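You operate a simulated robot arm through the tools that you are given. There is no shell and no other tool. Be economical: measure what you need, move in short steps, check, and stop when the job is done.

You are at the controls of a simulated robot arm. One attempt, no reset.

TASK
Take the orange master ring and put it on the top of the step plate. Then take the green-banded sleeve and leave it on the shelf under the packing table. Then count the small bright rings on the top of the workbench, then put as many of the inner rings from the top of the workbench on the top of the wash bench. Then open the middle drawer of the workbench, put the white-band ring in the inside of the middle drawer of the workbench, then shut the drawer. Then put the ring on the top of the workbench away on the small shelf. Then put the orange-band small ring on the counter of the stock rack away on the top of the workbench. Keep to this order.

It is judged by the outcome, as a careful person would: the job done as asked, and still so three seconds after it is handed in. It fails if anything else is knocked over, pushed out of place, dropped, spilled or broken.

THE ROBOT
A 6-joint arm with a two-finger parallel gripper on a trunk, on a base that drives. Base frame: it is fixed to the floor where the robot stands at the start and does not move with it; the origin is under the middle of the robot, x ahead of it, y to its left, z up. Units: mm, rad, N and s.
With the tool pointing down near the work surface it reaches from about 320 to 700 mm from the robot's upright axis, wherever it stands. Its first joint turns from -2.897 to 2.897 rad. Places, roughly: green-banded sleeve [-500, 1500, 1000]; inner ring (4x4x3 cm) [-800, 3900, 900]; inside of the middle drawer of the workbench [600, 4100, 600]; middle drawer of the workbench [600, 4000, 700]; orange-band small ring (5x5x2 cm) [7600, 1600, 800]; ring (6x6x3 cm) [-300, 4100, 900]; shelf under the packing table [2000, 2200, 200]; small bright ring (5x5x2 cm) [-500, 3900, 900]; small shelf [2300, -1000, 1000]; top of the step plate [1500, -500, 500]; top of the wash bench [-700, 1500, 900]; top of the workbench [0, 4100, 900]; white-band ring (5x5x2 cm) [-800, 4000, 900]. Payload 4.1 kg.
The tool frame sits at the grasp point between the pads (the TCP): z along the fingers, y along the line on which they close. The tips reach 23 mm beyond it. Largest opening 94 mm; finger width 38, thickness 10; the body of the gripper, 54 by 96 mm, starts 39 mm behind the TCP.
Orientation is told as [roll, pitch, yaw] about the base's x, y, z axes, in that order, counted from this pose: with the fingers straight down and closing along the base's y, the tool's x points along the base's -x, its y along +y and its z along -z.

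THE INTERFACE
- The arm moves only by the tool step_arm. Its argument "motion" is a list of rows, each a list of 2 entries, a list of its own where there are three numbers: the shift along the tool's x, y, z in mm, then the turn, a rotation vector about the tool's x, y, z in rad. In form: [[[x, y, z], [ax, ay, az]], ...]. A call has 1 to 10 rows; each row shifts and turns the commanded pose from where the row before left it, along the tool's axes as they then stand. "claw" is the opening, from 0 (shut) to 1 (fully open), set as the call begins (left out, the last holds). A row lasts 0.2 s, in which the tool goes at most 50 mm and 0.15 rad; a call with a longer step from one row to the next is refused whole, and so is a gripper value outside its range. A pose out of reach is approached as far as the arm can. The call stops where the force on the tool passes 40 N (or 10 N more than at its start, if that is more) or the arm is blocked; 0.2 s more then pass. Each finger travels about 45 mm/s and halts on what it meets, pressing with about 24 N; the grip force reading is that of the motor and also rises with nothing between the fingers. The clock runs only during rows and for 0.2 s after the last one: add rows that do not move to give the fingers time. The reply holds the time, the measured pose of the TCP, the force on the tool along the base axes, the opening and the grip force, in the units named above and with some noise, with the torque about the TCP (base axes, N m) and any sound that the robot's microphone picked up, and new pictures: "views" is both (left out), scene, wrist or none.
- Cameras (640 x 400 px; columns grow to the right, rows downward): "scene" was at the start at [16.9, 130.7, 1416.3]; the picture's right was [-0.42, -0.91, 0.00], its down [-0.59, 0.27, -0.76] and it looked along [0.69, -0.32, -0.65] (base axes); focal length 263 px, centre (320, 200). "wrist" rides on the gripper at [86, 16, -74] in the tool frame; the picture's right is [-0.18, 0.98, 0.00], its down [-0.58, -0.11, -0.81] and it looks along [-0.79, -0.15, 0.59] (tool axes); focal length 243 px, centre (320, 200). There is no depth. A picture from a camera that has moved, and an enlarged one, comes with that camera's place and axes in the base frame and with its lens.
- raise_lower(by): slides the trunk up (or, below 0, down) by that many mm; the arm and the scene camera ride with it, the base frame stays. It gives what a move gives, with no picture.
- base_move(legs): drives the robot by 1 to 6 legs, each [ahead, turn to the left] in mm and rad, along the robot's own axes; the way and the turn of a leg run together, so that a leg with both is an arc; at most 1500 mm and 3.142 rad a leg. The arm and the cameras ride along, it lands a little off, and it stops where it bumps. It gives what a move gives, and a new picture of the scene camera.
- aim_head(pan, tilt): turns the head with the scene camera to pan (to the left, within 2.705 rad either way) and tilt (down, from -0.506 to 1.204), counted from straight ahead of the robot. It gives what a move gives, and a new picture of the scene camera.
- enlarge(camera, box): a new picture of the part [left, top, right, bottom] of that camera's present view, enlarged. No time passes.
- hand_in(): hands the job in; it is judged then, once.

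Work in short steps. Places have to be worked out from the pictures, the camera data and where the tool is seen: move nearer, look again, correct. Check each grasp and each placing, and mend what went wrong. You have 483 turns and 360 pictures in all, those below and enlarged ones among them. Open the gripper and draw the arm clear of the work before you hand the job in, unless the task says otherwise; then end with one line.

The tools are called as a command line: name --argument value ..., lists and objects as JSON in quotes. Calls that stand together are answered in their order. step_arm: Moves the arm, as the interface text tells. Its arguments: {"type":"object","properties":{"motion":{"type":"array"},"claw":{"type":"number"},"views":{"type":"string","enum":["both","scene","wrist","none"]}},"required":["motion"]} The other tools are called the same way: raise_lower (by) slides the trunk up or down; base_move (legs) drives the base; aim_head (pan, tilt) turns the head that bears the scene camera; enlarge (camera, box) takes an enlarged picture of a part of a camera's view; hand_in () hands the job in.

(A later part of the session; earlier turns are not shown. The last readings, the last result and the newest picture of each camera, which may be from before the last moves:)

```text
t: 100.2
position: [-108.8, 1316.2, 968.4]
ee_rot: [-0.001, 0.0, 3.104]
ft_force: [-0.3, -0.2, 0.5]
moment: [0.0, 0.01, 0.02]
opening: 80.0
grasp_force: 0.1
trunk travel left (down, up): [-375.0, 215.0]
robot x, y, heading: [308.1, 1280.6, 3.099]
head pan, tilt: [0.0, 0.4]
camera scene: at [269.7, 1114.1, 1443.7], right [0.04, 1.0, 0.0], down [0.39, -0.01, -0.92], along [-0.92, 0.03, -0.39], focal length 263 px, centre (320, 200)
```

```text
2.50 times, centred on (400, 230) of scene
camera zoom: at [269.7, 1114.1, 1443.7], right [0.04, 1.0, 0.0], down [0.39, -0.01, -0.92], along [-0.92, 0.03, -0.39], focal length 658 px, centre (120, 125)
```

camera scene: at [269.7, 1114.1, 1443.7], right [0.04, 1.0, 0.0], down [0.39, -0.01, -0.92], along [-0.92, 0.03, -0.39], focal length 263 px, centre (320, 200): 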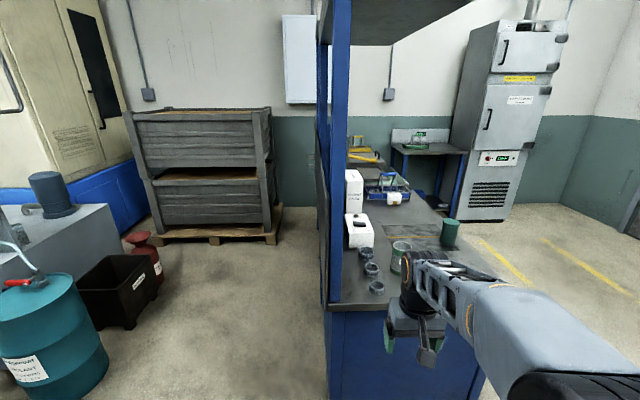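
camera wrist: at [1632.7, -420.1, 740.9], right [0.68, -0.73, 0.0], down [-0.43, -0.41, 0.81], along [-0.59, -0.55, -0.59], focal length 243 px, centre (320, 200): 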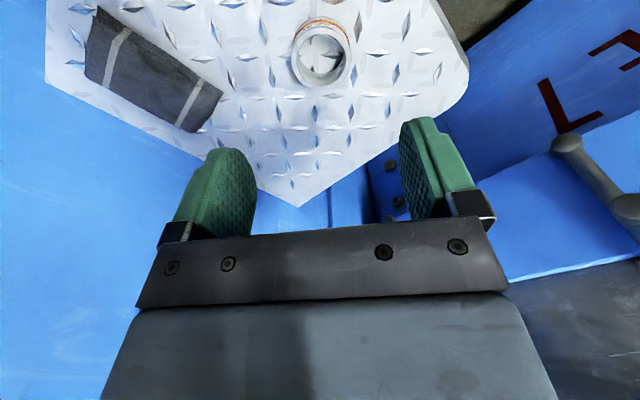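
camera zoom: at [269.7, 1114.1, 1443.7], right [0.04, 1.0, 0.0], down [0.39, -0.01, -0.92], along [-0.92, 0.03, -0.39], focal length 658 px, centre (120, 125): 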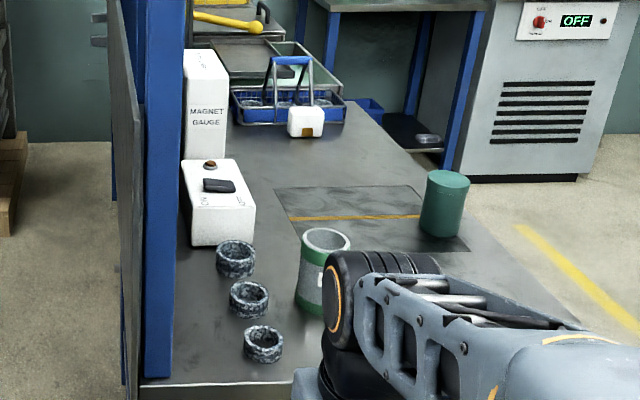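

The green-banded sleeve stands on the bench behind the gripper; a plain green cylinder sits further right. I raise the tool, then move nearer.

step_arm --motion '[[[0, 0, -50], [0, 0, 0]], [[0, 0, -50], [0, 0, 0]], [[0, 0, -50], [0, 0, 0]]]' --claw 1 --views "none"

base_move --legs '[[0, -0.35], [150, 0], [0, 0.35]]'

aim_head --pan 0.1 --tilt 0.7

enlarge --camera "wrist" --box '[0, 0, 640, 400]'

```text
t: 101.0
position: [-108.1, 1317.7, 1119.8]
ee_rot: [0.0, 0.0, 3.103]
ft_force: [0.4, -0.2, -0.3]
moment: [-0.01, 0.02, -0.01]
opening: 94.0
grasp_force: 0.2
trunk travel left (down, up): [-375.0, 215.0]
robot x, y, heading: [308.7, 1276.9, 3.102]
head pan, tilt: [0.0, 0.4]
```

```text
t: 104.5
position: [-247.3, 1374.1, 1118.8]
ee_rot: [-0.002, -0.001, 3.103]
ft_force: [0.9, 0.5, -0.3]
moment: [0.02, -0.03, 0.02]
opening: 94.0
grasp_force: 0.0
trunk travel left (down, up): [-375.0, 215.0]
robot x, y, heading: [168.5, 1331.9, 3.102]
head pan, tilt: [0.0, 0.4]
camera scene: at [130.4, 1170.6, 1443.7], right [0.04, 1.0, 0.0], down [0.39, -0.02, -0.92], along [-0.92, 0.04, -0.39], focal length 263 px, centre (320, 200)
```

scene: 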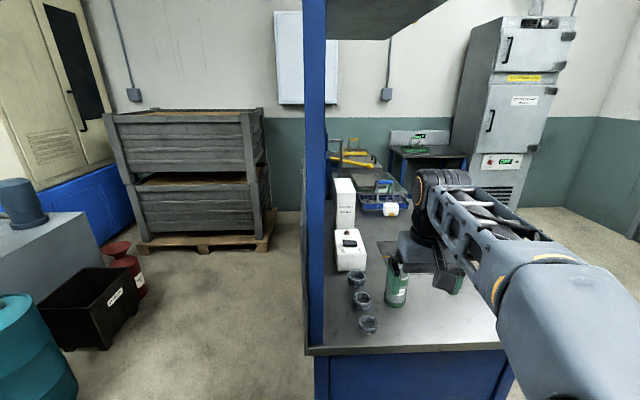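

```text
t: 105.3
position: [-247.4, 1373.7, 1119.3]
ee_rot: [0.0, -0.002, 3.105]
ft_force: [0.4, 0.9, 0.9]
moment: [0.01, 0.0, -0.02]
opening: 93.7
grasp_force: 0.1
trunk travel left (down, up): [-375.0, 215.0]
robot x, y, heading: [167.1, 1335.2, 3.096]
head pan, tilt: [0.099, 0.7]
camera scene: at [138.2, 1161.9, 1417.0], right [-0.06, 1.0, 0.0], down [0.64, 0.04, -0.77], along [-0.76, -0.05, -0.64], focal length 263 px, centre (320, 200)
```

scene: 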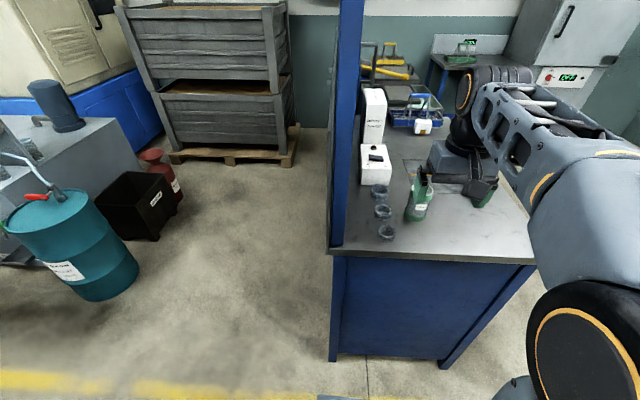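

```text
1.00 times, centred on (320, 200) of wrist
camera zoom: at [-162.6, 1353.7, 1194.2], right [-0.22, -0.97, 0.0], down [-0.58, 0.13, 0.81], along [-0.79, 0.18, -0.59], focal length 243 px, centre (320, 200)
```

zoom: 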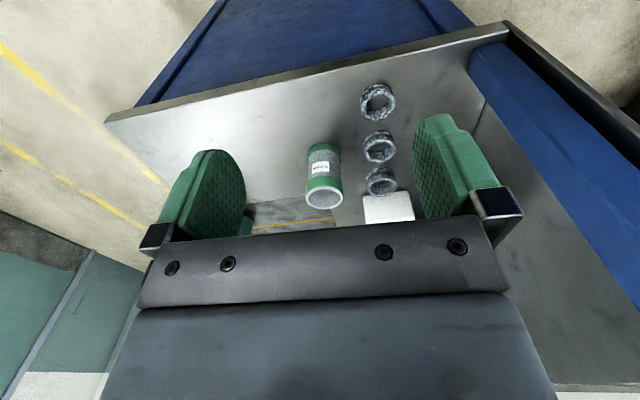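

Sleeve: base z≈882, top ≈983, centre ≈(-440,1410). I move above it at height first and check.

step_arm --motion '[[[-48, -7, 0], [0, 0, 0]], [[-48, -7, 0], [0, 0, 0]], [[-48, -7, 0], [0, 0, 0]], [[-49, -7, 0], [0, 0, 0]], [[0, 0, 40], [0, 0, 0]], [[0, 0, 0], [0, 0, 0]]]' --views "both"

```text
t: 106.8
position: [-428.6, 1411.5, 1079.2]
ee_rot: [0.0, 0.0, 3.103]
ft_force: [0.5, 0.6, 0.7]
moment: [0.0, 0.01, 0.02]
opening: 93.8
grasp_force: 0.0
out of reach, approached as far as the arm can: row 4
trunk travel left (down, up): [-375.0, 215.0]
robot x, y, heading: [168.6, 1335.1, 3.101]
head pan, tilt: [0.099, 0.7]
camera scene: at [138.4, 1161.9, 1416.9], right [-0.06, 1.0, 0.0], down [0.64, 0.04, -0.77], along [-0.76, -0.05, -0.64], focal length 263 px, centre (320, 200)
camera wrist: at [-344.7, 1391.4, 1155.2], right [-0.22, -0.97, 0.0], down [-0.58, 0.13, 0.81], along [-0.79, 0.18, -0.59], focal length 243 px, centre (320, 200)
```

scene: 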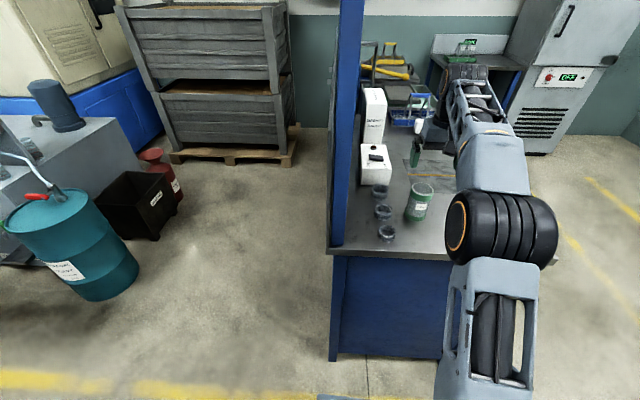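
wrist: 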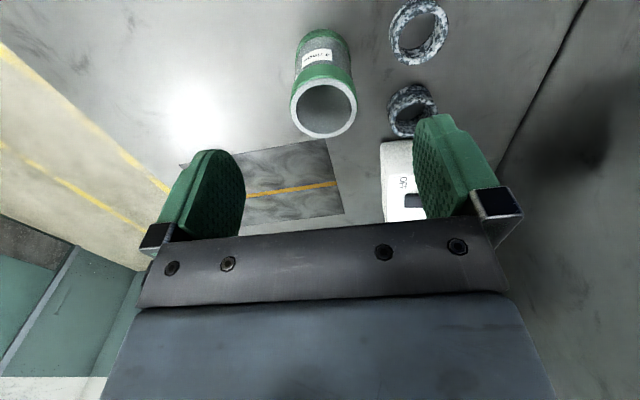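

Refined: sleeve centre (-471,1415), top z≈960, bench ≈857. I drive 60 mm nearer and then check again from the wrist.

base_move --legs '[[60, 0]]'

step_arm --motion '[[[0, 0, 15], [0, 0, 0]], [[0, 0, 15], [0, 0, 0]]]' --views "wrist"

```text
t: 107.7
position: [-488.1, 1413.8, 1080.5]
ee_rot: [0.0, -0.001, 3.101]
ft_force: [-1.2, -0.1, 0.0]
moment: [-0.02, -0.03, -0.04]
opening: 94.1
grasp_force: 0.0
trunk travel left (down, up): [-375.0, 215.0]
robot x, y, heading: [111.3, 1338.6, 3.101]
head pan, tilt: [0.099, 0.7]
camera scene: at [79.2, 1164.3, 1416.9], right [-0.06, 1.0, 0.0], down [0.64, 0.04, -0.76], along [-0.76, -0.05, -0.64], focal length 263 px, centre (320, 200)
```

scene: 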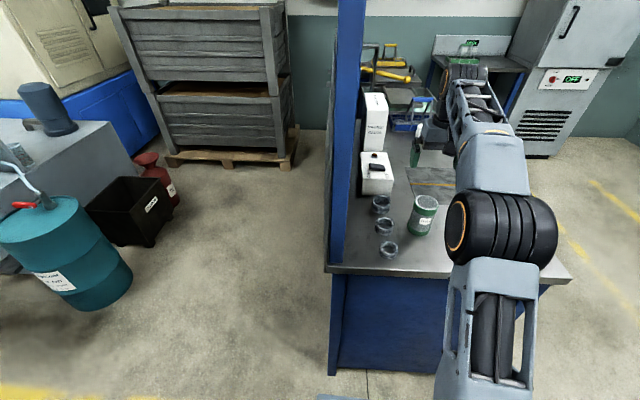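

```text
t: 108.3
position: [-488.4, 1414.9, 1050.4]
ee_rot: [-0.001, 0.002, 3.102]
ft_force: [0.8, -0.2, -0.3]
moment: [0.01, -0.01, -0.02]
opening: 94.2
grasp_force: 0.1
trunk travel left (down, up): [-375.0, 215.0]
robot x, y, heading: [110.7, 1338.6, 3.103]
head pan, tilt: [0.099, 0.7]
camera wrist: at [-403.6, 1394.0, 1125.6], right [-0.22, -0.97, 0.0], down [-0.58, 0.13, 0.81], along [-0.79, 0.18, -0.59], focal length 243 px, centre (320, 200)
```

wrist: 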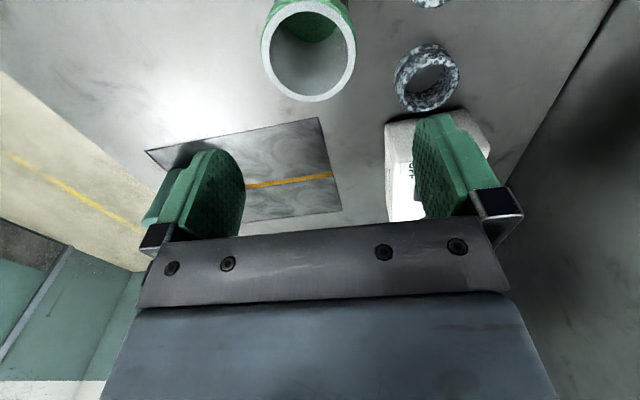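

Sleeve centre reads (-468,1416). I back 20 mm, descend around it to z≈912 and look.

step_arm --motion '[[[20, 0, 0], [0, 0, 0]], [[0, 0, 45], [0, 0, 0]], [[0, 0, 45], [0, 0, 0]], [[0, 0, 45], [0, 0, 0]], [[0, 0, 0], [0, 0, 0]]]' --views "wrist"

```text
t: 109.5
position: [-467.4, 1412.9, 920.1]
ee_rot: [-0.002, -0.009, 3.102]
ft_force: [-2.2, 0.6, 28.5]
moment: [0.07, -0.25, 0.05]
opening: 94.0
grasp_force: 0.1
trunk travel left (down, up): [-375.0, 215.0]
robot x, y, heading: [109.6, 1339.5, 3.105]
head pan, tilt: [0.099, 0.7]
camera wrist: at [-382.2, 1392.9, 994.5], right [-0.22, -0.97, 0.0], down [-0.57, 0.13, 0.81], along [-0.79, 0.18, -0.58], focal length 243 px, centre (320, 200)
```

wrist: 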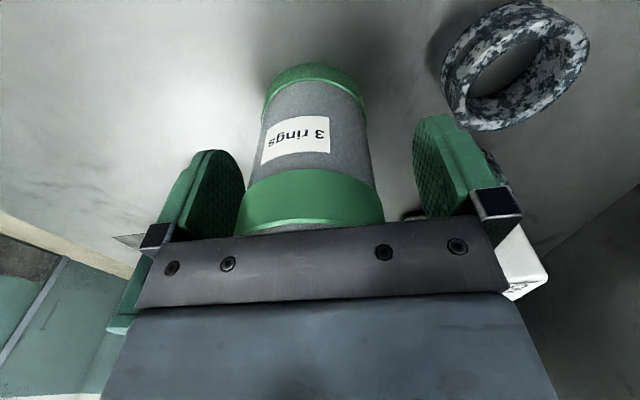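

Palm touched the sleeve top; I back up 8 mm and close.

step_arm --motion '[[[0, 0, -12], [0, 0, 0]], [[0, 0, 0], [0, 0, 0]]]' --views "none"

step_arm --motion '[[[0, 0, 0], [0, 0, 0]], [[0, 0, 0], [0, 0, 0]], [[0, 0, 0], [0, 0, 0]], [[0, 0, 0], [0, 0, 0]]]' --claw 0 --views "wrist"

```text
t: 110.1
position: [-468.5, 1413.8, 927.0]
ee_rot: [0.001, 0.003, 3.102]
ft_force: [0.1, -0.9, 0.5]
moment: [0.01, 0.0, 0.03]
opening: 94.0
grasp_force: 0.0
trunk travel left (down, up): [-375.0, 215.0]
robot x, y, heading: [109.8, 1337.6, 3.103]
head pan, tilt: [0.099, 0.7]
```

```text
t: 111.1
position: [-467.7, 1413.0, 927.6]
ee_rot: [-0.002, -0.001, 3.103]
ft_force: [0.1, 0.2, -0.4]
moment: [0.02, 0.01, 0.0]
opening: 59.2
grasp_force: 23.8
trunk travel left (down, up): [-375.0, 215.0]
robot x, y, heading: [106.6, 1337.0, 3.103]
head pan, tilt: [0.099, 0.7]
camera wrist: at [-382.9, 1393.0, 1002.8], right [-0.22, -0.97, 0.0], down [-0.58, 0.13, 0.81], along [-0.79, 0.18, -0.59], focal length 243 px, centre (320, 200)
```

wrist: 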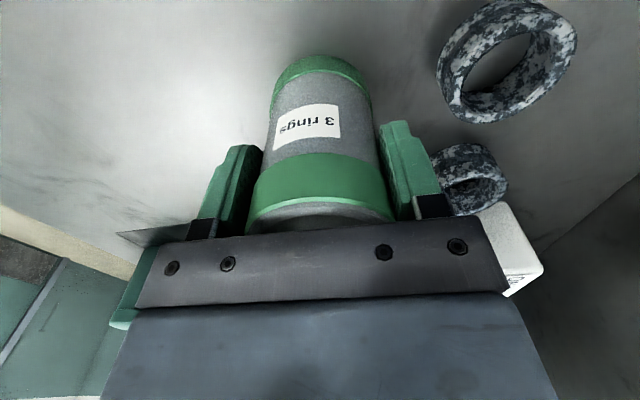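

Gripped (59 mm). I lift, retract and back off.

step_arm --motion '[[[0, 0, -45], [0, 0, 0]], [[0, 0, -45], [0, 0, 0]], [[0, 0, -45], [0, 0, 0]], [[50, 0, 0], [0, 0, 0]], [[50, 0, 0], [0, 0, 0]], [[50, 0, 0], [0, 0, 0]], [[0, 0, 0], [0, 0, 0]]]' --views "wrist"

base_move --legs '[[-300, 0], [0, -3.1], [650, -0.0], [0, 0.5]]'

aim_head --pan 0.3 --tilt 0.6

```text
t: 112.7
position: [-319.4, 1406.7, 1063.5]
ee_rot: [0.001, 0.0, 3.102]
ft_force: [0.0, 0.0, -0.6]
moment: [0.02, 0.03, 0.02]
opening: 59.3
grasp_force: 24.6
trunk travel left (down, up): [-375.0, 215.0]
robot x, y, heading: [110.7, 1335.0, 3.1]
head pan, tilt: [0.099, 0.7]
camera wrist: at [-233.7, 1386.4, 1138.7], right [-0.22, -0.97, 0.0], down [-0.58, 0.13, 0.81], along [-0.79, 0.18, -0.59], focal length 243 px, centre (320, 200)
```

wrist: 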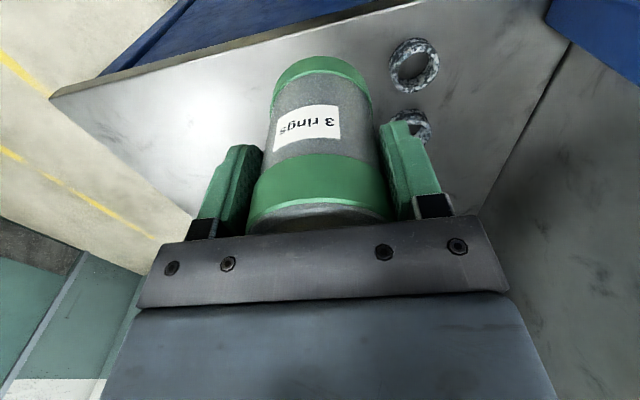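

```text
t: 126.6
position: [1463.4, 1484.1, 1063.5]
ee_rot: [0.0, 0.0, 0.492]
ft_force: [-0.1, 0.9, -1.3]
moment: [0.03, 0.02, -0.02]
opening: 59.5
grasp_force: 24.2
trunk travel left (down, up): [-375.0, 215.0]
robot x, y, heading: [1054.3, 1325.1, 0.491]
head pan, tilt: [0.099, 0.7]
camera scene: at [996.4, 1491.0, 1416.9], right [0.56, -0.83, 0.0], down [-0.53, -0.36, -0.76], along [0.64, 0.43, -0.64], focal length 263 px, centre (320, 200)
```

scene: 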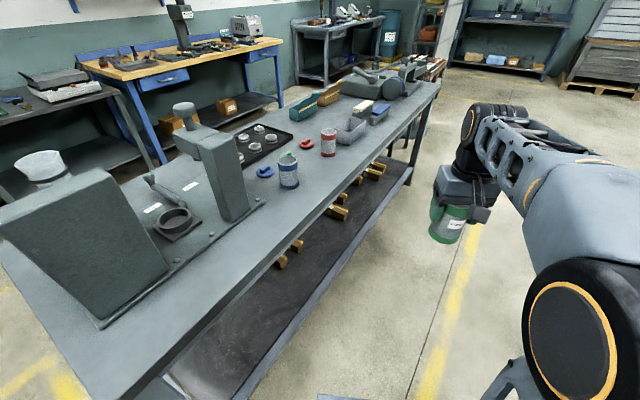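

```text
t: 127.3
position: [1463.1, 1484.9, 1063.9]
ee_rot: [-0.002, 0.001, 0.493]
ft_force: [0.5, -1.0, -1.3]
moment: [-0.01, 0.0, -0.01]
opening: 59.2
grasp_force: 23.1
trunk travel left (down, up): [-375.0, 215.0]
robot x, y, heading: [1054.7, 1325.0, 0.494]
head pan, tilt: [0.3, 0.6]
camera scene: at [988.0, 1506.5, 1425.5], right [0.71, -0.7, 0.0], down [-0.4, -0.4, -0.82], along [0.58, 0.59, -0.57], focal length 263 px, centre (320, 200)
```

scene: 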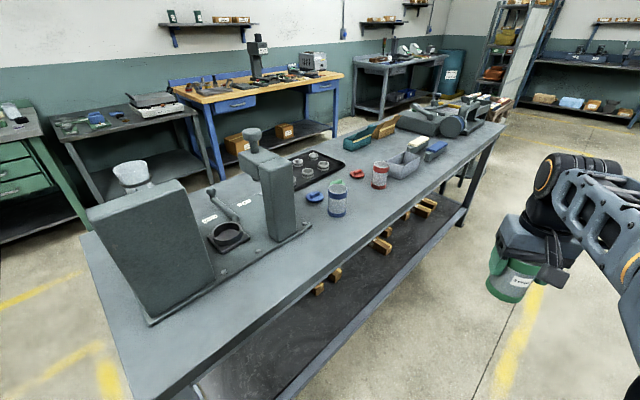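

Shelf front edge lies at y≈1880, table edge ≈1840, and the left part of the shelf (x≈1100–1600) is empty. I line up at x≈1350 facing the table.

base_move --legs '[[0, -0.89], [330, 0], [0, 1.967]]'

raise_lower --by -370

step_arm --motion '[[[0, 0, 50], [0, 0, 0]], [[0, 0, 50], [0, 0, 0]], [[0, 0, 50], [0, 0, 0]], [[0, 0, 50], [0, 0, 0]], [[0, 0, 50], [0, 0, 0]], [[0, 0, 50], [0, 0, 0]], [[0, 0, 50], [0, 0, 0]], [[0, 0, 35], [0, 0, 0]], [[0, 0, 0], [0, 0, 0]]]' --views "both"

```text
t: 136.5
position: [1415.0, 1629.6, 1064.3]
ee_rot: [0.0, 0.001, 1.564]
ft_force: [-0.6, 0.2, 0.8]
moment: [-0.04, -0.01, 0.02]
opening: 59.4
grasp_force: 24.6
trunk travel left (down, up): [-375.0, 215.0]
robot x, y, heading: [1364.3, 1196.1, 1.567]
head pan, tilt: [0.3, 0.6]
camera scene: at [1169.2, 1223.7, 1425.5], right [0.96, 0.29, 0.0], down [0.16, -0.54, -0.83], along [-0.24, 0.79, -0.56], focal length 263 px, centre (320, 200)
```

scene: 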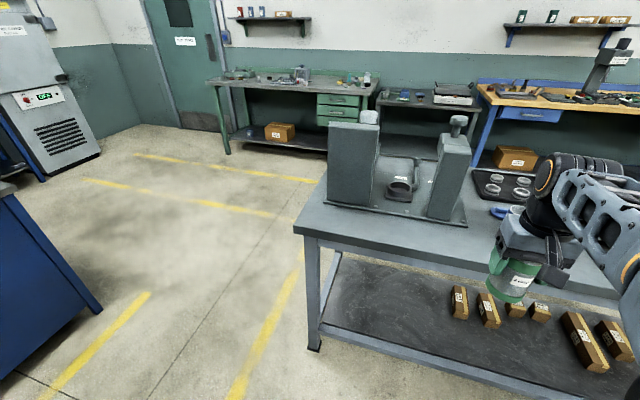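

```text
t: 140.1
position: [1414.6, 1630.3, 694.6]
ee_rot: [-0.001, -0.001, 1.567]
ft_force: [-0.3, 0.7, -0.3]
moment: [0.01, -0.01, -0.02]
opening: 59.4
grasp_force: 24.0
trunk travel left (down, up): [-5.0, 585.0]
robot x, y, heading: [1363.2, 1198.8, 1.569]
head pan, tilt: [0.3, 0.6]
```

```text
t: 142.1
position: [1413.8, 1633.3, 308.7]
ee_rot: [-0.002, 0.0, 1.565]
ft_force: [0.5, -0.1, -0.5]
moment: [0.03, 0.03, 0.02]
opening: 59.3
grasp_force: 24.1
trunk travel left (down, up): [-5.0, 585.0]
robot x, y, heading: [1361.3, 1198.5, 1.566]
head pan, tilt: [0.3, 0.6]
camera scene: at [1169.2, 1223.7, 1055.5], right [0.96, 0.29, 0.0], down [0.16, -0.54, -0.83], along [-0.24, 0.79, -0.56], focal length 263 px, centre (320, 200)
camera wrist: at [1396.6, 1546.2, 383.3], right [-0.98, 0.19, 0.0], down [0.11, 0.58, 0.81], along [0.15, 0.79, -0.59], focal length 243 px, centre (320, 200)
```

scene: 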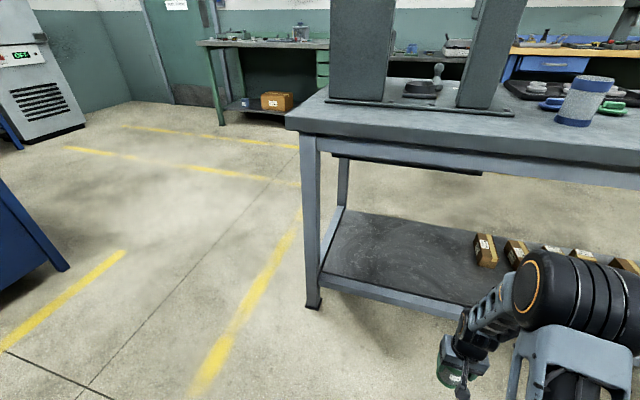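
wrist: 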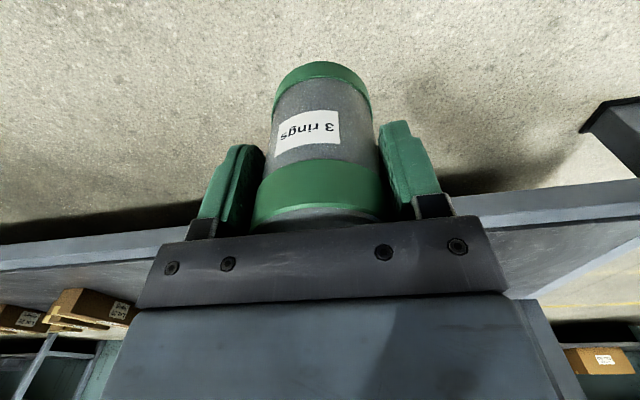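

Arm reaches low enough. Shelf top ≈ z 160, front edge y≈1890. I drive 220 mm forward, arm low, then check.

base_move --legs '[[220, 0]]'

step_arm --motion '[[[-40, 0, 0], [0, 0, 0]], [[-40, 0, 0], [0, 0, 0]], [[-40, 0, 0], [0, 0, 0]], [[-40, 0, 0], [0, 0, 0]], [[0, 0, 0], [0, 0, 0]]]'

```text
t: 143.8
position: [1414.9, 1851.7, 309.5]
ee_rot: [0.001, 0.0, 1.565]
ft_force: [0.2, -1.0, -1.1]
moment: [-0.01, 0.02, -0.03]
opening: 59.6
grasp_force: 23.9
trunk travel left (down, up): [-5.0, 585.0]
robot x, y, heading: [1363.4, 1415.3, 1.567]
head pan, tilt: [0.3, 0.6]
camera scene: at [1170.4, 1442.4, 1055.5], right [0.96, 0.29, 0.0], down [0.16, -0.54, -0.83], along [-0.24, 0.79, -0.56], focal length 263 px, centre (320, 200)
```

scene: 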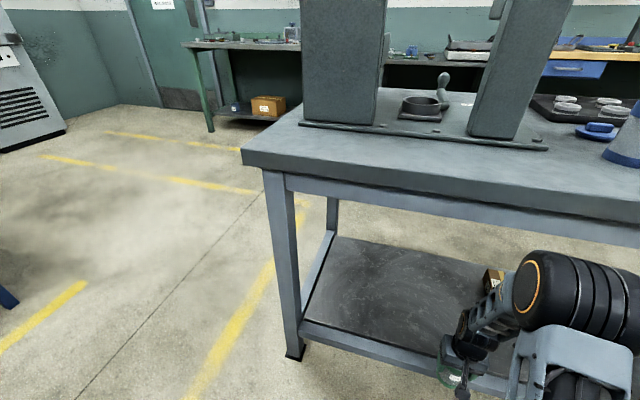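

```text
t: 145.0
position: [1414.5, 2014.2, 308.7]
ee_rot: [0.001, 0.001, 1.565]
ft_force: [0.5, 0.5, -0.9]
moment: [-0.01, -0.03, 0.03]
opening: 59.7
grasp_force: 23.5
trunk travel left (down, up): [-5.0, 585.0]
robot x, y, heading: [1362.8, 1416.6, 1.567]
head pan, tilt: [0.3, 0.6]
camera scene: at [1170.4, 1442.4, 1055.5], right [0.96, 0.29, 0.0], down [0.16, -0.54, -0.83], along [-0.24, 0.79, -0.56], focal length 263 px, centre (320, 200)
camera wrist: at [1396.7, 1926.3, 383.4], right [-0.98, 0.19, 0.0], down [0.11, 0.58, 0.81], along [0.15, 0.79, -0.59], focal length 243 px, centre (320, 200)
```

scene: 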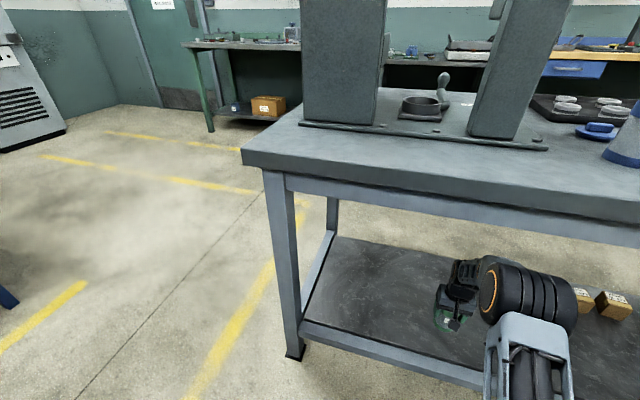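
wrist: 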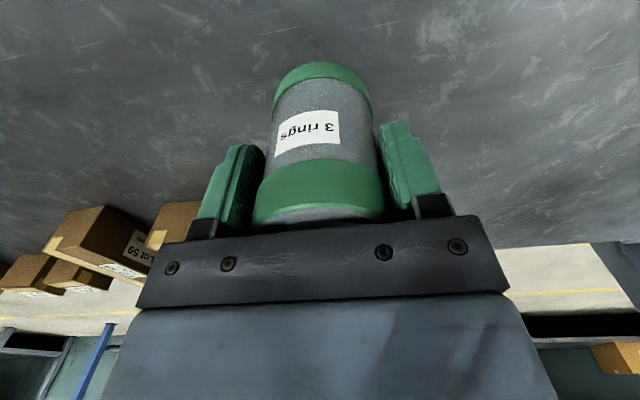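

Well over the shelf with clear space. Descend gently until contact.

step_arm --motion '[[[0, 0, 20], [0, 0, 0]], [[0, 0, 15], [0, 0, 0]], [[0, 0, 8], [0, 0, 0]], [[0, 0, 5], [0, 0, 0]], [[0, 0, 5], [0, 0, 0]], [[0, 0, 0], [0, 0, 0]]]' --views "wrist"

```text
t: 146.4
position: [1415.5, 2014.8, 260.7]
ee_rot: [-0.001, -0.01, 1.567]
ft_force: [-0.3, -3.5, 20.1]
moment: [-0.43, 0.08, -0.01]
opening: 59.1
grasp_force: 23.7
trunk travel left (down, up): [-5.0, 585.0]
robot x, y, heading: [1364.0, 1421.1, 1.564]
head pan, tilt: [0.3, 0.6]
stopped in row 6: the force on the tool passed its limit (the readings are from after the stop); the commanded pose is now the measured one
camera wrist: at [1398.3, 1926.8, 334.6], right [-0.98, 0.19, 0.0], down [0.11, 0.57, 0.81], along [0.15, 0.8, -0.58], focal length 243 px, centre (320, 200)
```

wrist: 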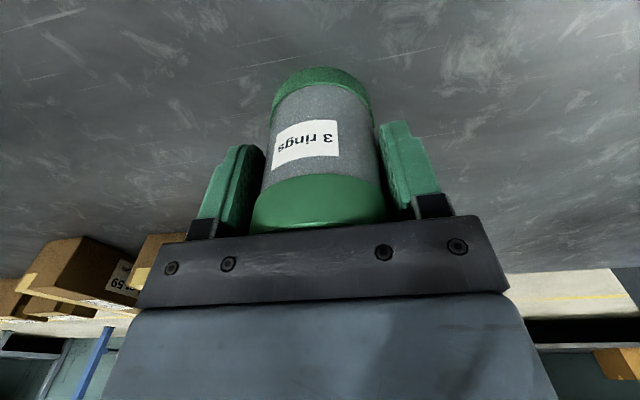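

Shelf contact at TCP 261. I ease up 2 mm, open, rise 100+ (sleeve top clear), and pull back.

step_arm --motion '[[[0, 0, -1.5], [0, 0, 0]], [[0, 0, 0], [0, 0, 0]], [[0, 0, 0], [0, 0, 0]], [[0, 0, 0], [0, 0, 0]], [[0, 0, 0], [0, 0, 0]], [[0, 0, 0], [0, 0, 0]]]' --claw 1 --views "none"

step_arm --motion '[[[0, 0, -40], [0, 0, 0]], [[0, 0, -40], [0, 0, 0]], [[0, 0, -40], [0, 0, 0]]]' --views "both"

```text
t: 147.8
position: [1414.9, 2013.9, 260.2]
ee_rot: [-0.001, -0.006, 1.566]
ft_force: [1.4, 4.4, 17.4]
moment: [-0.05, 0.02, 0.0]
opening: 94.0
grasp_force: 0.1
trunk travel left (down, up): [-5.0, 585.0]
robot x, y, heading: [1360.8, 1416.8, 1.563]
head pan, tilt: [0.3, 0.6]
```

```text
t: 148.6
position: [1415.6, 2011.1, 379.3]
ee_rot: [0.001, -0.003, 1.565]
ft_force: [0.9, 0.4, -0.8]
moment: [0.0, -0.02, -0.02]
opening: 94.1
grasp_force: 0.1
trunk travel left (down, up): [-5.0, 585.0]
robot x, y, heading: [1361.9, 1419.0, 1.566]
head pan, tilt: [0.3, 0.6]
camera scene: at [1170.4, 1442.6, 1055.4], right [0.96, 0.29, 0.0], down [0.16, -0.54, -0.82], along [-0.24, 0.79, -0.57], focal length 263 px, centre (320, 200)
camera wrist: at [1398.7, 1924.2, 453.5], right [-0.98, 0.19, 0.0], down [0.11, 0.58, 0.81], along [0.15, 0.79, -0.59], focal length 243 px, centre (320, 200)
```

scene: 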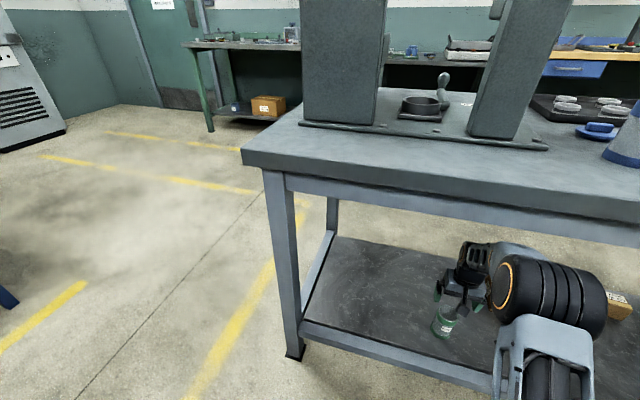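
wrist: 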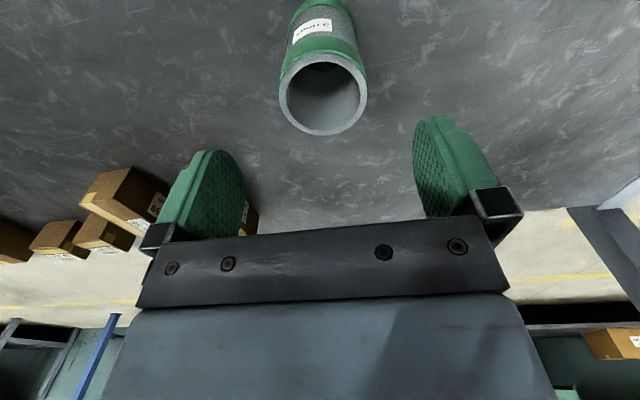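

The sleeve stands upright on the shelf. I retract, back out, and raise the trunk.

step_arm --motion '[[[45, 0, 0], [0, 0, 0]], [[45, 0, 0], [0, 0, 0]], [[45, 0, 0], [0, 0, 0]], [[45, 0, 0], [0, 0, 0]]]' --views "none"

base_move --legs '[[-220, 0]]'

raise_lower --by 370

step_arm --motion '[[[0, 0, -50], [0, 0, 0]], [[0, 0, -50], [0, 0, 0]], [[0, 0, -50], [0, 0, 0]], [[0, 0, -50], [0, 0, 0]], [[0, 0, -50], [0, 0, 0]], [[0, 0, -50], [0, 0, 0]]]' --views "none"

aim_head --pan 0.0 --tilt 0.6

```text
t: 149.6
position: [1414.7, 1828.6, 378.5]
ee_rot: [-0.003, -0.005, 1.569]
ft_force: [0.0, 0.6, -0.2]
moment: [-0.02, 0.0, -0.01]
opening: 94.1
grasp_force: 0.0
trunk travel left (down, up): [-5.0, 585.0]
robot x, y, heading: [1366.5, 1418.0, 1.565]
head pan, tilt: [0.3, 0.6]
```

```text
t: 151.3
position: [1415.5, 1606.8, 378.1]
ee_rot: [-0.003, -0.005, 1.56]
ft_force: [0.6, 0.1, -0.1]
moment: [0.04, -0.02, 0.02]
opening: 94.1
grasp_force: 0.0
trunk travel left (down, up): [-5.0, 585.0]
robot x, y, heading: [1360.0, 1195.4, 1.563]
head pan, tilt: [0.3, 0.6]
camera scene: at [1168.8, 1220.8, 1055.5], right [0.96, 0.29, 0.0], down [0.16, -0.54, -0.83], along [-0.24, 0.79, -0.56], focal length 263 px, centre (320, 200)
```

scene: 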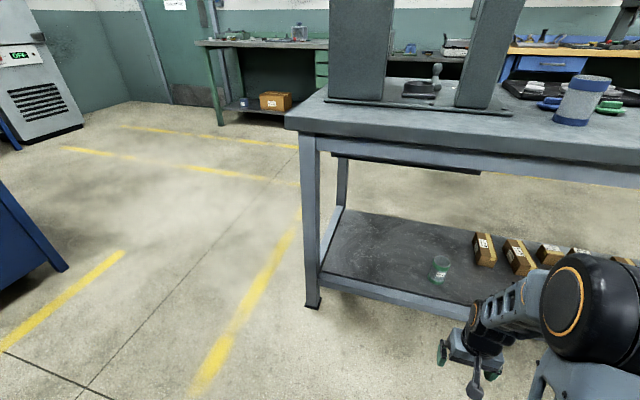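

```text
t: 154.8
position: [1416.3, 1606.3, 748.4]
ee_rot: [-0.004, -0.004, 1.562]
ft_force: [0.0, -0.5, -0.2]
moment: [0.01, 0.0, -0.02]
opening: 94.1
grasp_force: 0.1
trunk travel left (down, up): [-375.0, 215.0]
robot x, y, heading: [1365.2, 1195.9, 1.565]
head pan, tilt: [0.3, 0.6]
```

```text
t: 156.2
position: [1414.2, 1603.7, 1050.6]
ee_rot: [0.0, -0.003, 1.563]
ft_force: [-0.8, 0.8, 0.0]
moment: [-0.05, 0.0, -0.02]
opening: 94.0
grasp_force: 0.1
trunk travel left (down, up): [-375.0, 215.0]
robot x, y, heading: [1362.4, 1195.6, 1.566]
head pan, tilt: [0.3, 0.6]
```

```text
t: 157.1
position: [1415.2, 1604.1, 1050.0]
ee_rot: [-0.002, -0.006, 1.561]
ft_force: [0.7, 0.6, 0.5]
moment: [0.01, 0.03, -0.02]
opening: 94.3
grasp_force: 0.0
trunk travel left (down, up): [-375.0, 215.0]
robot x, y, heading: [1360.5, 1197.3, 1.558]
head pan, tilt: [0.0, 0.6]
camera scene: at [1194.9, 1224.5, 1425.5], right [1.0, -0.01, 0.0], down [-0.01, -0.56, -0.83], along [0.01, 0.83, -0.56], focal length 263 px, centre (320, 200)
```

scene: 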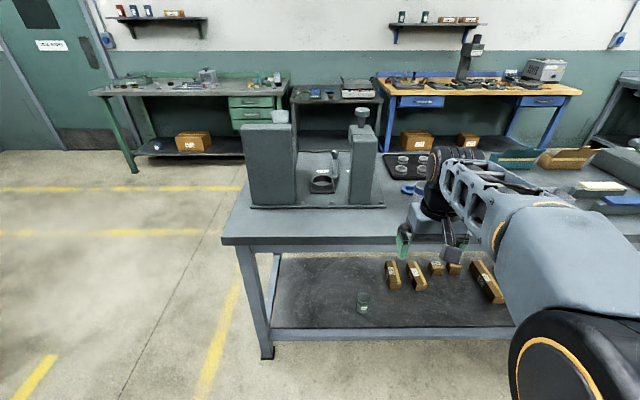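

The sleeve stands fine. The workbench is the green-framed one with three drawers. I drive to it through the gap left of the packing table.

base_move --legs '[[0, 1.57], [1110, 0], [0, -1.57], [1500, 0]]'

aim_head --pan 0.3 --tilt 0.45

```text
t: 177.4
position: [335.7, 3126.7, 1050.6]
ee_rot: [-0.002, -0.006, 1.562]
ft_force: [0.1, 0.3, -0.5]
moment: [0.01, 0.04, 0.01]
opening: 93.9
grasp_force: 0.0
trunk travel left (down, up): [-375.0, 215.0]
robot x, y, heading: [279.4, 2717.3, 1.563]
head pan, tilt: [0.0, 0.6]
camera scene: at [116.1, 2747.4, 1425.5], right [1.0, -0.01, 0.0], down [-0.01, -0.56, -0.83], along [0.01, 0.83, -0.56], focal length 263 px, centre (320, 200)
```

scene: 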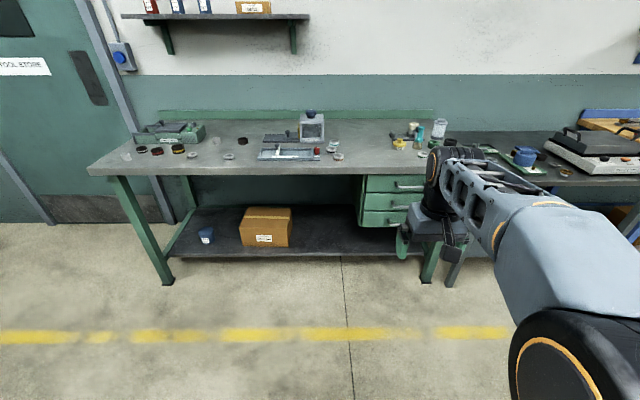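

```text
t: 178.2
position: [335.8, 3127.1, 1052.1]
ee_rot: [0.0, -0.006, 1.562]
ft_force: [-0.7, -0.4, 0.3]
moment: [-0.01, 0.01, -0.02]
opening: 94.0
grasp_force: 0.1
trunk travel left (down, up): [-375.0, 215.0]
robot x, y, heading: [283.8, 2714.2, 1.556]
head pan, tilt: [0.3, 0.45]
camera scene: at [89.0, 2747.2, 1439.0], right [0.96, 0.29, 0.0], down [0.12, -0.42, -0.9], along [-0.26, 0.86, -0.44], focal length 263 px, centre (320, 200)
```

scene: 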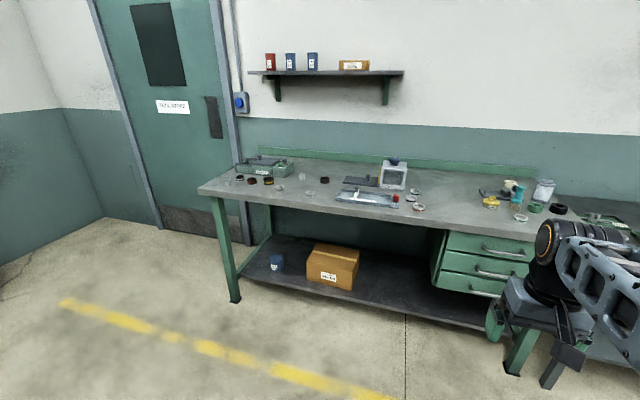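

base_move --legs '[[0, 0.94], [880, 0], [0, -0.94]]'

aim_head --pan -0.1 --tilt 0.6

enlarge --camera "scene" --box '[100, 150, 420, 350]'

```text
t: 187.7
position: [-364.8, 3656.9, 1050.2]
ee_rot: [-0.002, -0.005, 1.552]
ft_force: [0.2, -0.7, 0.1]
moment: [0.01, 0.02, 0.0]
opening: 94.1
grasp_force: 0.1
trunk travel left (down, up): [-375.0, 215.0]
robot x, y, heading: [-420.8, 3246.8, 1.557]
head pan, tilt: [0.3, 0.45]
camera scene: at [-615.4, 3280.0, 1439.1], right [0.96, 0.28, 0.0], down [0.12, -0.42, -0.9], along [-0.25, 0.86, -0.44], focal length 263 px, centre (320, 200)
```

scene: 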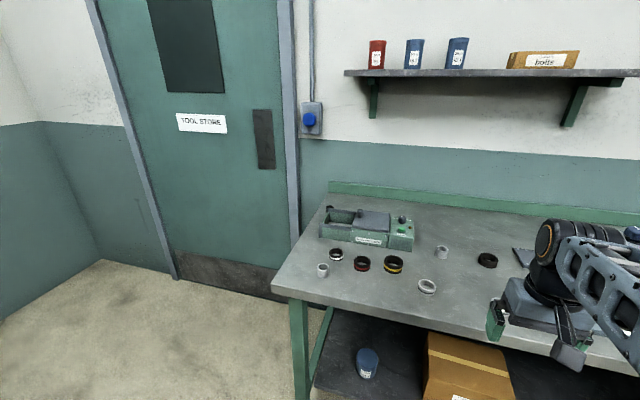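

```text
t: 188.6
position: [-365.3, 3657.4, 1050.2]
ee_rot: [-0.001, -0.006, 1.553]
ft_force: [0.0, 0.1, -0.2]
moment: [-0.01, -0.02, 0.01]
opening: 94.2
grasp_force: 0.0
trunk travel left (down, up): [-375.0, 215.0]
robot x, y, heading: [-423.9, 3249.4, 1.552]
head pan, tilt: [-0.099, 0.6]
camera scene: at [-579.5, 3279.5, 1425.5], right [0.99, -0.12, 0.0], down [-0.07, -0.56, -0.83], along [0.1, 0.82, -0.56], focal length 263 px, centre (320, 200)
```

scene: 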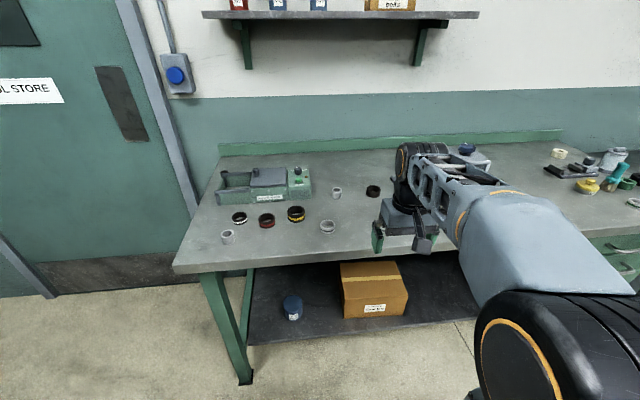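

```text
2.00 times, centred on (260, 250) of scene
camera zoom: at [-579.5, 3279.5, 1425.5], right [0.99, -0.12, 0.0], down [-0.07, -0.56, -0.83], along [0.1, 0.82, -0.56], focal length 527 px, centre (440, 100)
```

zoom: 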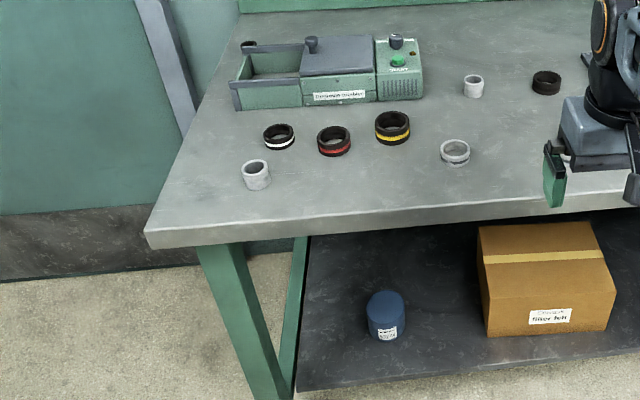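

I see banded black rings, a bright flat ring, and small tall inner rings. I need a full survey: I look right and enlarge.

aim_head --pan -0.7 --tilt 0.5

enlarge --camera "scene" --box '[60, 80, 400, 280]'

enlarge --camera "wrist" --box '[0, 0, 640, 400]'

```text
t: 189.6
position: [-363.7, 3656.1, 1050.3]
ee_rot: [-0.004, -0.004, 1.551]
ft_force: [-0.5, -0.6, 0.2]
moment: [-0.01, 0.01, -0.03]
opening: 94.1
grasp_force: 0.1
trunk travel left (down, up): [-375.0, 215.0]
robot x, y, heading: [-423.2, 3250.6, 1.552]
head pan, tilt: [-0.7, 0.499]
camera scene: at [-530.0, 3260.2, 1434.6], right [0.75, -0.66, 0.0], down [-0.31, -0.36, -0.88], along [0.58, 0.66, -0.48], focal length 263 px, centre (320, 200)
```

scene: 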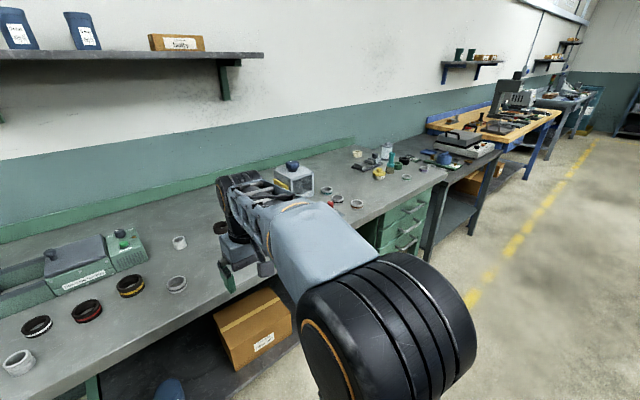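

```text
1.88 times, centred on (230, 180) of scene
camera zoom: at [-530.0, 3260.2, 1434.6], right [0.75, -0.66, 0.0], down [-0.31, -0.36, -0.88], along [0.58, 0.66, -0.48], focal length 496 px, centre (489, 238)
```

zoom: 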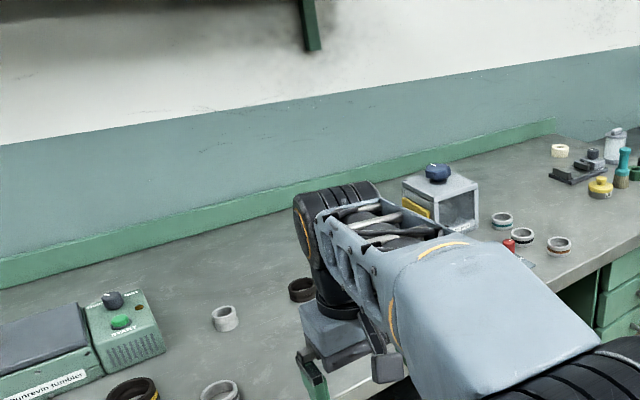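

```text
1.00 times, centred on (320, 200) of wrist
camera zoom: at [-383.6, 3569.9, 1124.9], right [-0.98, 0.2, 0.0], down [0.12, 0.58, 0.81], along [0.16, 0.79, -0.59], focal length 243 px, centre (320, 200)
```

zoom: 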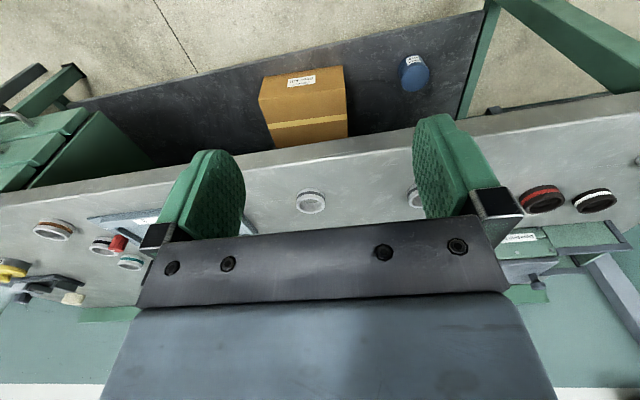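

I drive to the right half of the bench to survey it.

base_move --legs '[[0, -1.55], [750, 0], [0, 1.55]]'

aim_head --pan 0.15 --tilt 0.6

enlarge --camera "scene" --box '[60, 100, 380, 300]'

enlarge --camera "scene" --box '[320, 100, 640, 300]'

```text
t: 201.2
position: [410.9, 3646.4, 1051.1]
ee_rot: [-0.002, -0.005, 1.505]
ft_force: [-0.2, -0.4, 0.2]
moment: [0.0, 0.0, -0.05]
opening: 94.2
grasp_force: 0.1
trunk travel left (down, up): [-375.0, 215.0]
robot x, y, heading: [338.0, 3243.9, 1.503]
head pan, tilt: [-0.7, 0.499]
camera scene: at [226.5, 3258.1, 1434.6], right [0.72, -0.69, 0.0], down [-0.33, -0.34, -0.88], along [0.61, 0.63, -0.48], focal length 263 px, centre (320, 200)
```

scene: 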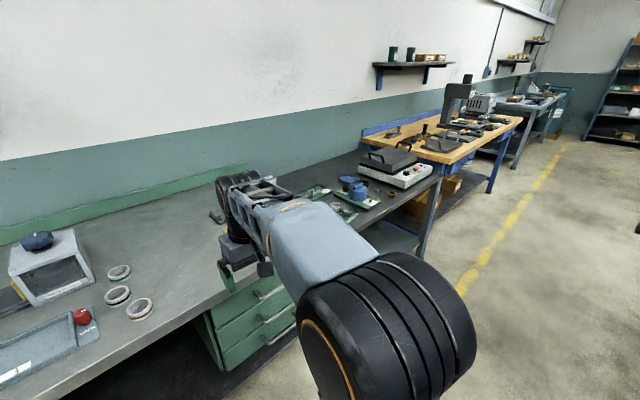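

```text
t: 202.3
position: [410.2, 3647.6, 1050.4]
ee_rot: [-0.003, -0.005, 1.504]
ft_force: [-0.3, 0.2, -0.1]
moment: [0.01, -0.02, 0.0]
opening: 94.0
grasp_force: 0.1
trunk travel left (down, up): [-375.0, 215.0]
robot x, y, heading: [330.3, 3239.4, 1.508]
head pan, tilt: [0.15, 0.6]
camera scene: at [156.2, 3280.8, 1425.5], right [1.0, 0.08, 0.0], down [0.05, -0.56, -0.83], along [-0.07, 0.82, -0.56], focal length 263 px, centre (320, 200)
```

scene: 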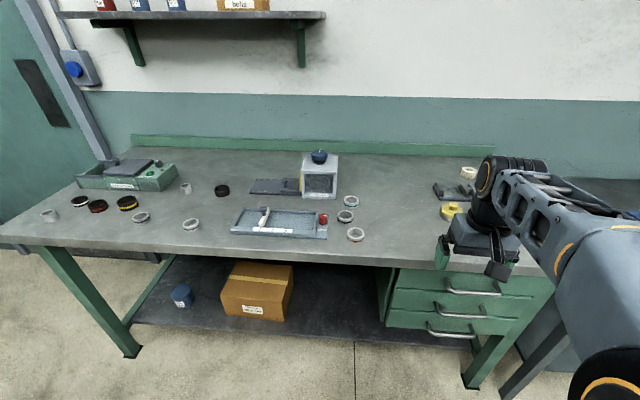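

```text
2.00 times, centred on (220, 200) of scene
camera zoom: at [156.2, 3280.8, 1425.5], right [1.0, 0.08, 0.0], down [0.05, -0.56, -0.83], along [-0.07, 0.82, -0.56], focal length 527 px, centre (520, 200)
```

zoom: 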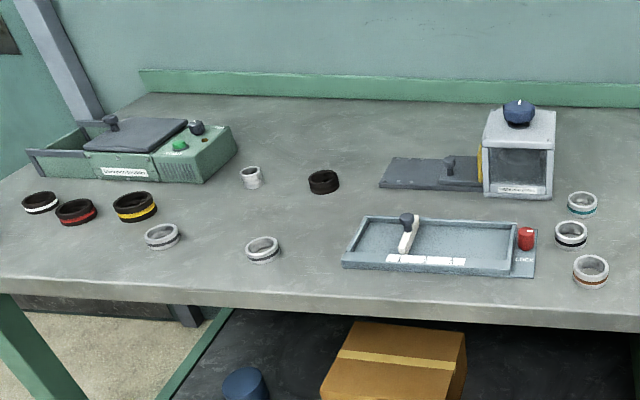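

```text
2.00 times, centred on (480, 200) of scene
camera zoom: at [156.2, 3280.8, 1425.5], right [1.0, 0.08, 0.0], down [0.05, -0.56, -0.83], along [-0.07, 0.82, -0.56], focal length 527 px, centre (0, 200)
```

zoom: 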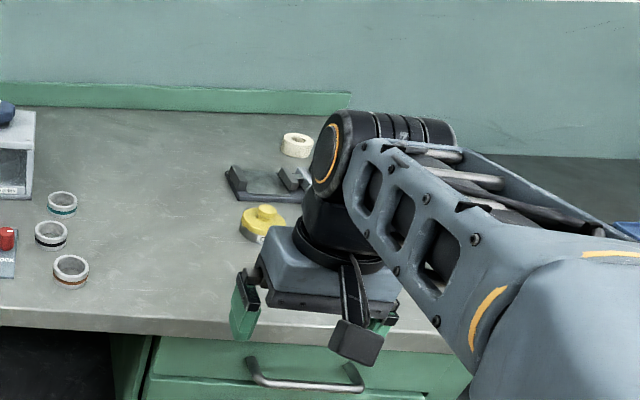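

I need the right end of the bench too; drive a bit further right and look.

base_move --legs '[[0, -1.5], [450, 0], [0, 1.57]]'

aim_head --pan 0.15 --tilt 0.6

enlarge --camera "scene" --box '[120, 100, 440, 300]'

```text
t: 212.5
position: [838.3, 3654.9, 1050.1]
ee_rot: [-0.002, -0.007, 1.558]
ft_force: [0.0, -0.5, 0.3]
moment: [0.01, 0.0, 0.0]
opening: 93.8
grasp_force: 0.1
trunk travel left (down, up): [-375.0, 215.0]
robot x, y, heading: [785.8, 3245.6, 1.556]
head pan, tilt: [0.15, 0.6]
camera scene: at [605.1, 3275.8, 1425.5], right [0.99, 0.14, 0.0], down [0.08, -0.56, -0.83], along [-0.11, 0.82, -0.56], focal length 263 px, centre (320, 200)
```

scene: 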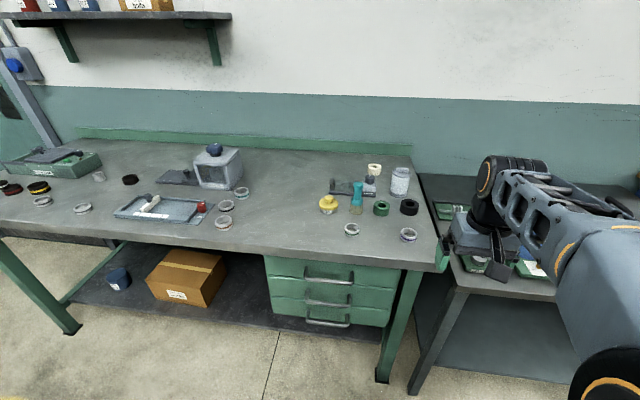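

```text
t: 213.1
position: [839.7, 3655.2, 1050.0]
ee_rot: [-0.001, -0.006, 1.56]
ft_force: [0.2, -0.8, 1.3]
moment: [-0.02, 0.04, 0.02]
opening: 93.9
grasp_force: 0.1
trunk travel left (down, up): [-375.0, 215.0]
robot x, y, heading: [780.8, 3246.8, 1.561]
head pan, tilt: [0.15, 0.6]
camera scene: at [605.1, 3275.8, 1425.5], right [0.99, 0.14, 0.0], down [0.08, -0.56, -0.83], along [-0.11, 0.82, -0.56], focal length 263 px, centre (320, 200)
```

scene: 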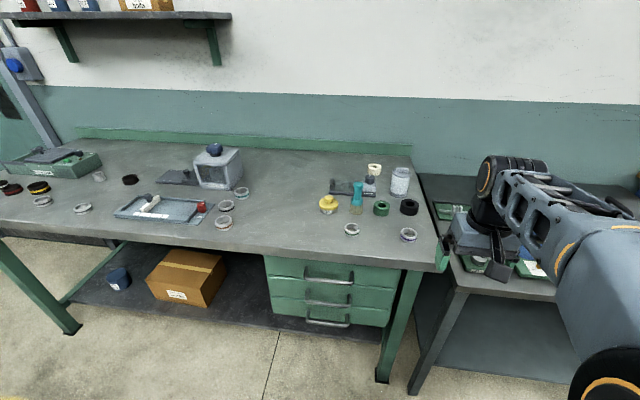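

```text
2.00 times, centred on (280, 200) of scene
camera zoom: at [605.1, 3275.8, 1425.5], right [0.99, 0.14, 0.0], down [0.08, -0.56, -0.83], along [-0.11, 0.82, -0.56], focal length 527 px, centre (400, 200)
```

zoom: 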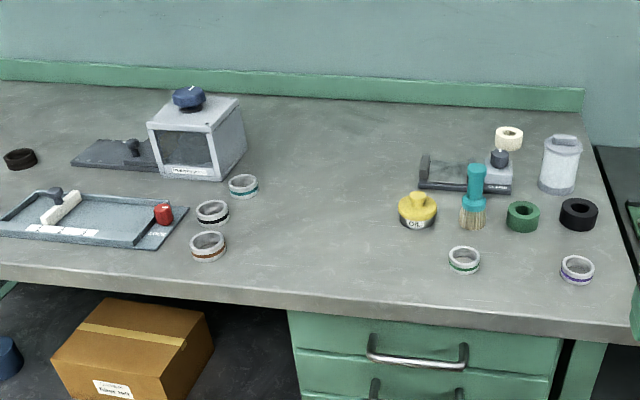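

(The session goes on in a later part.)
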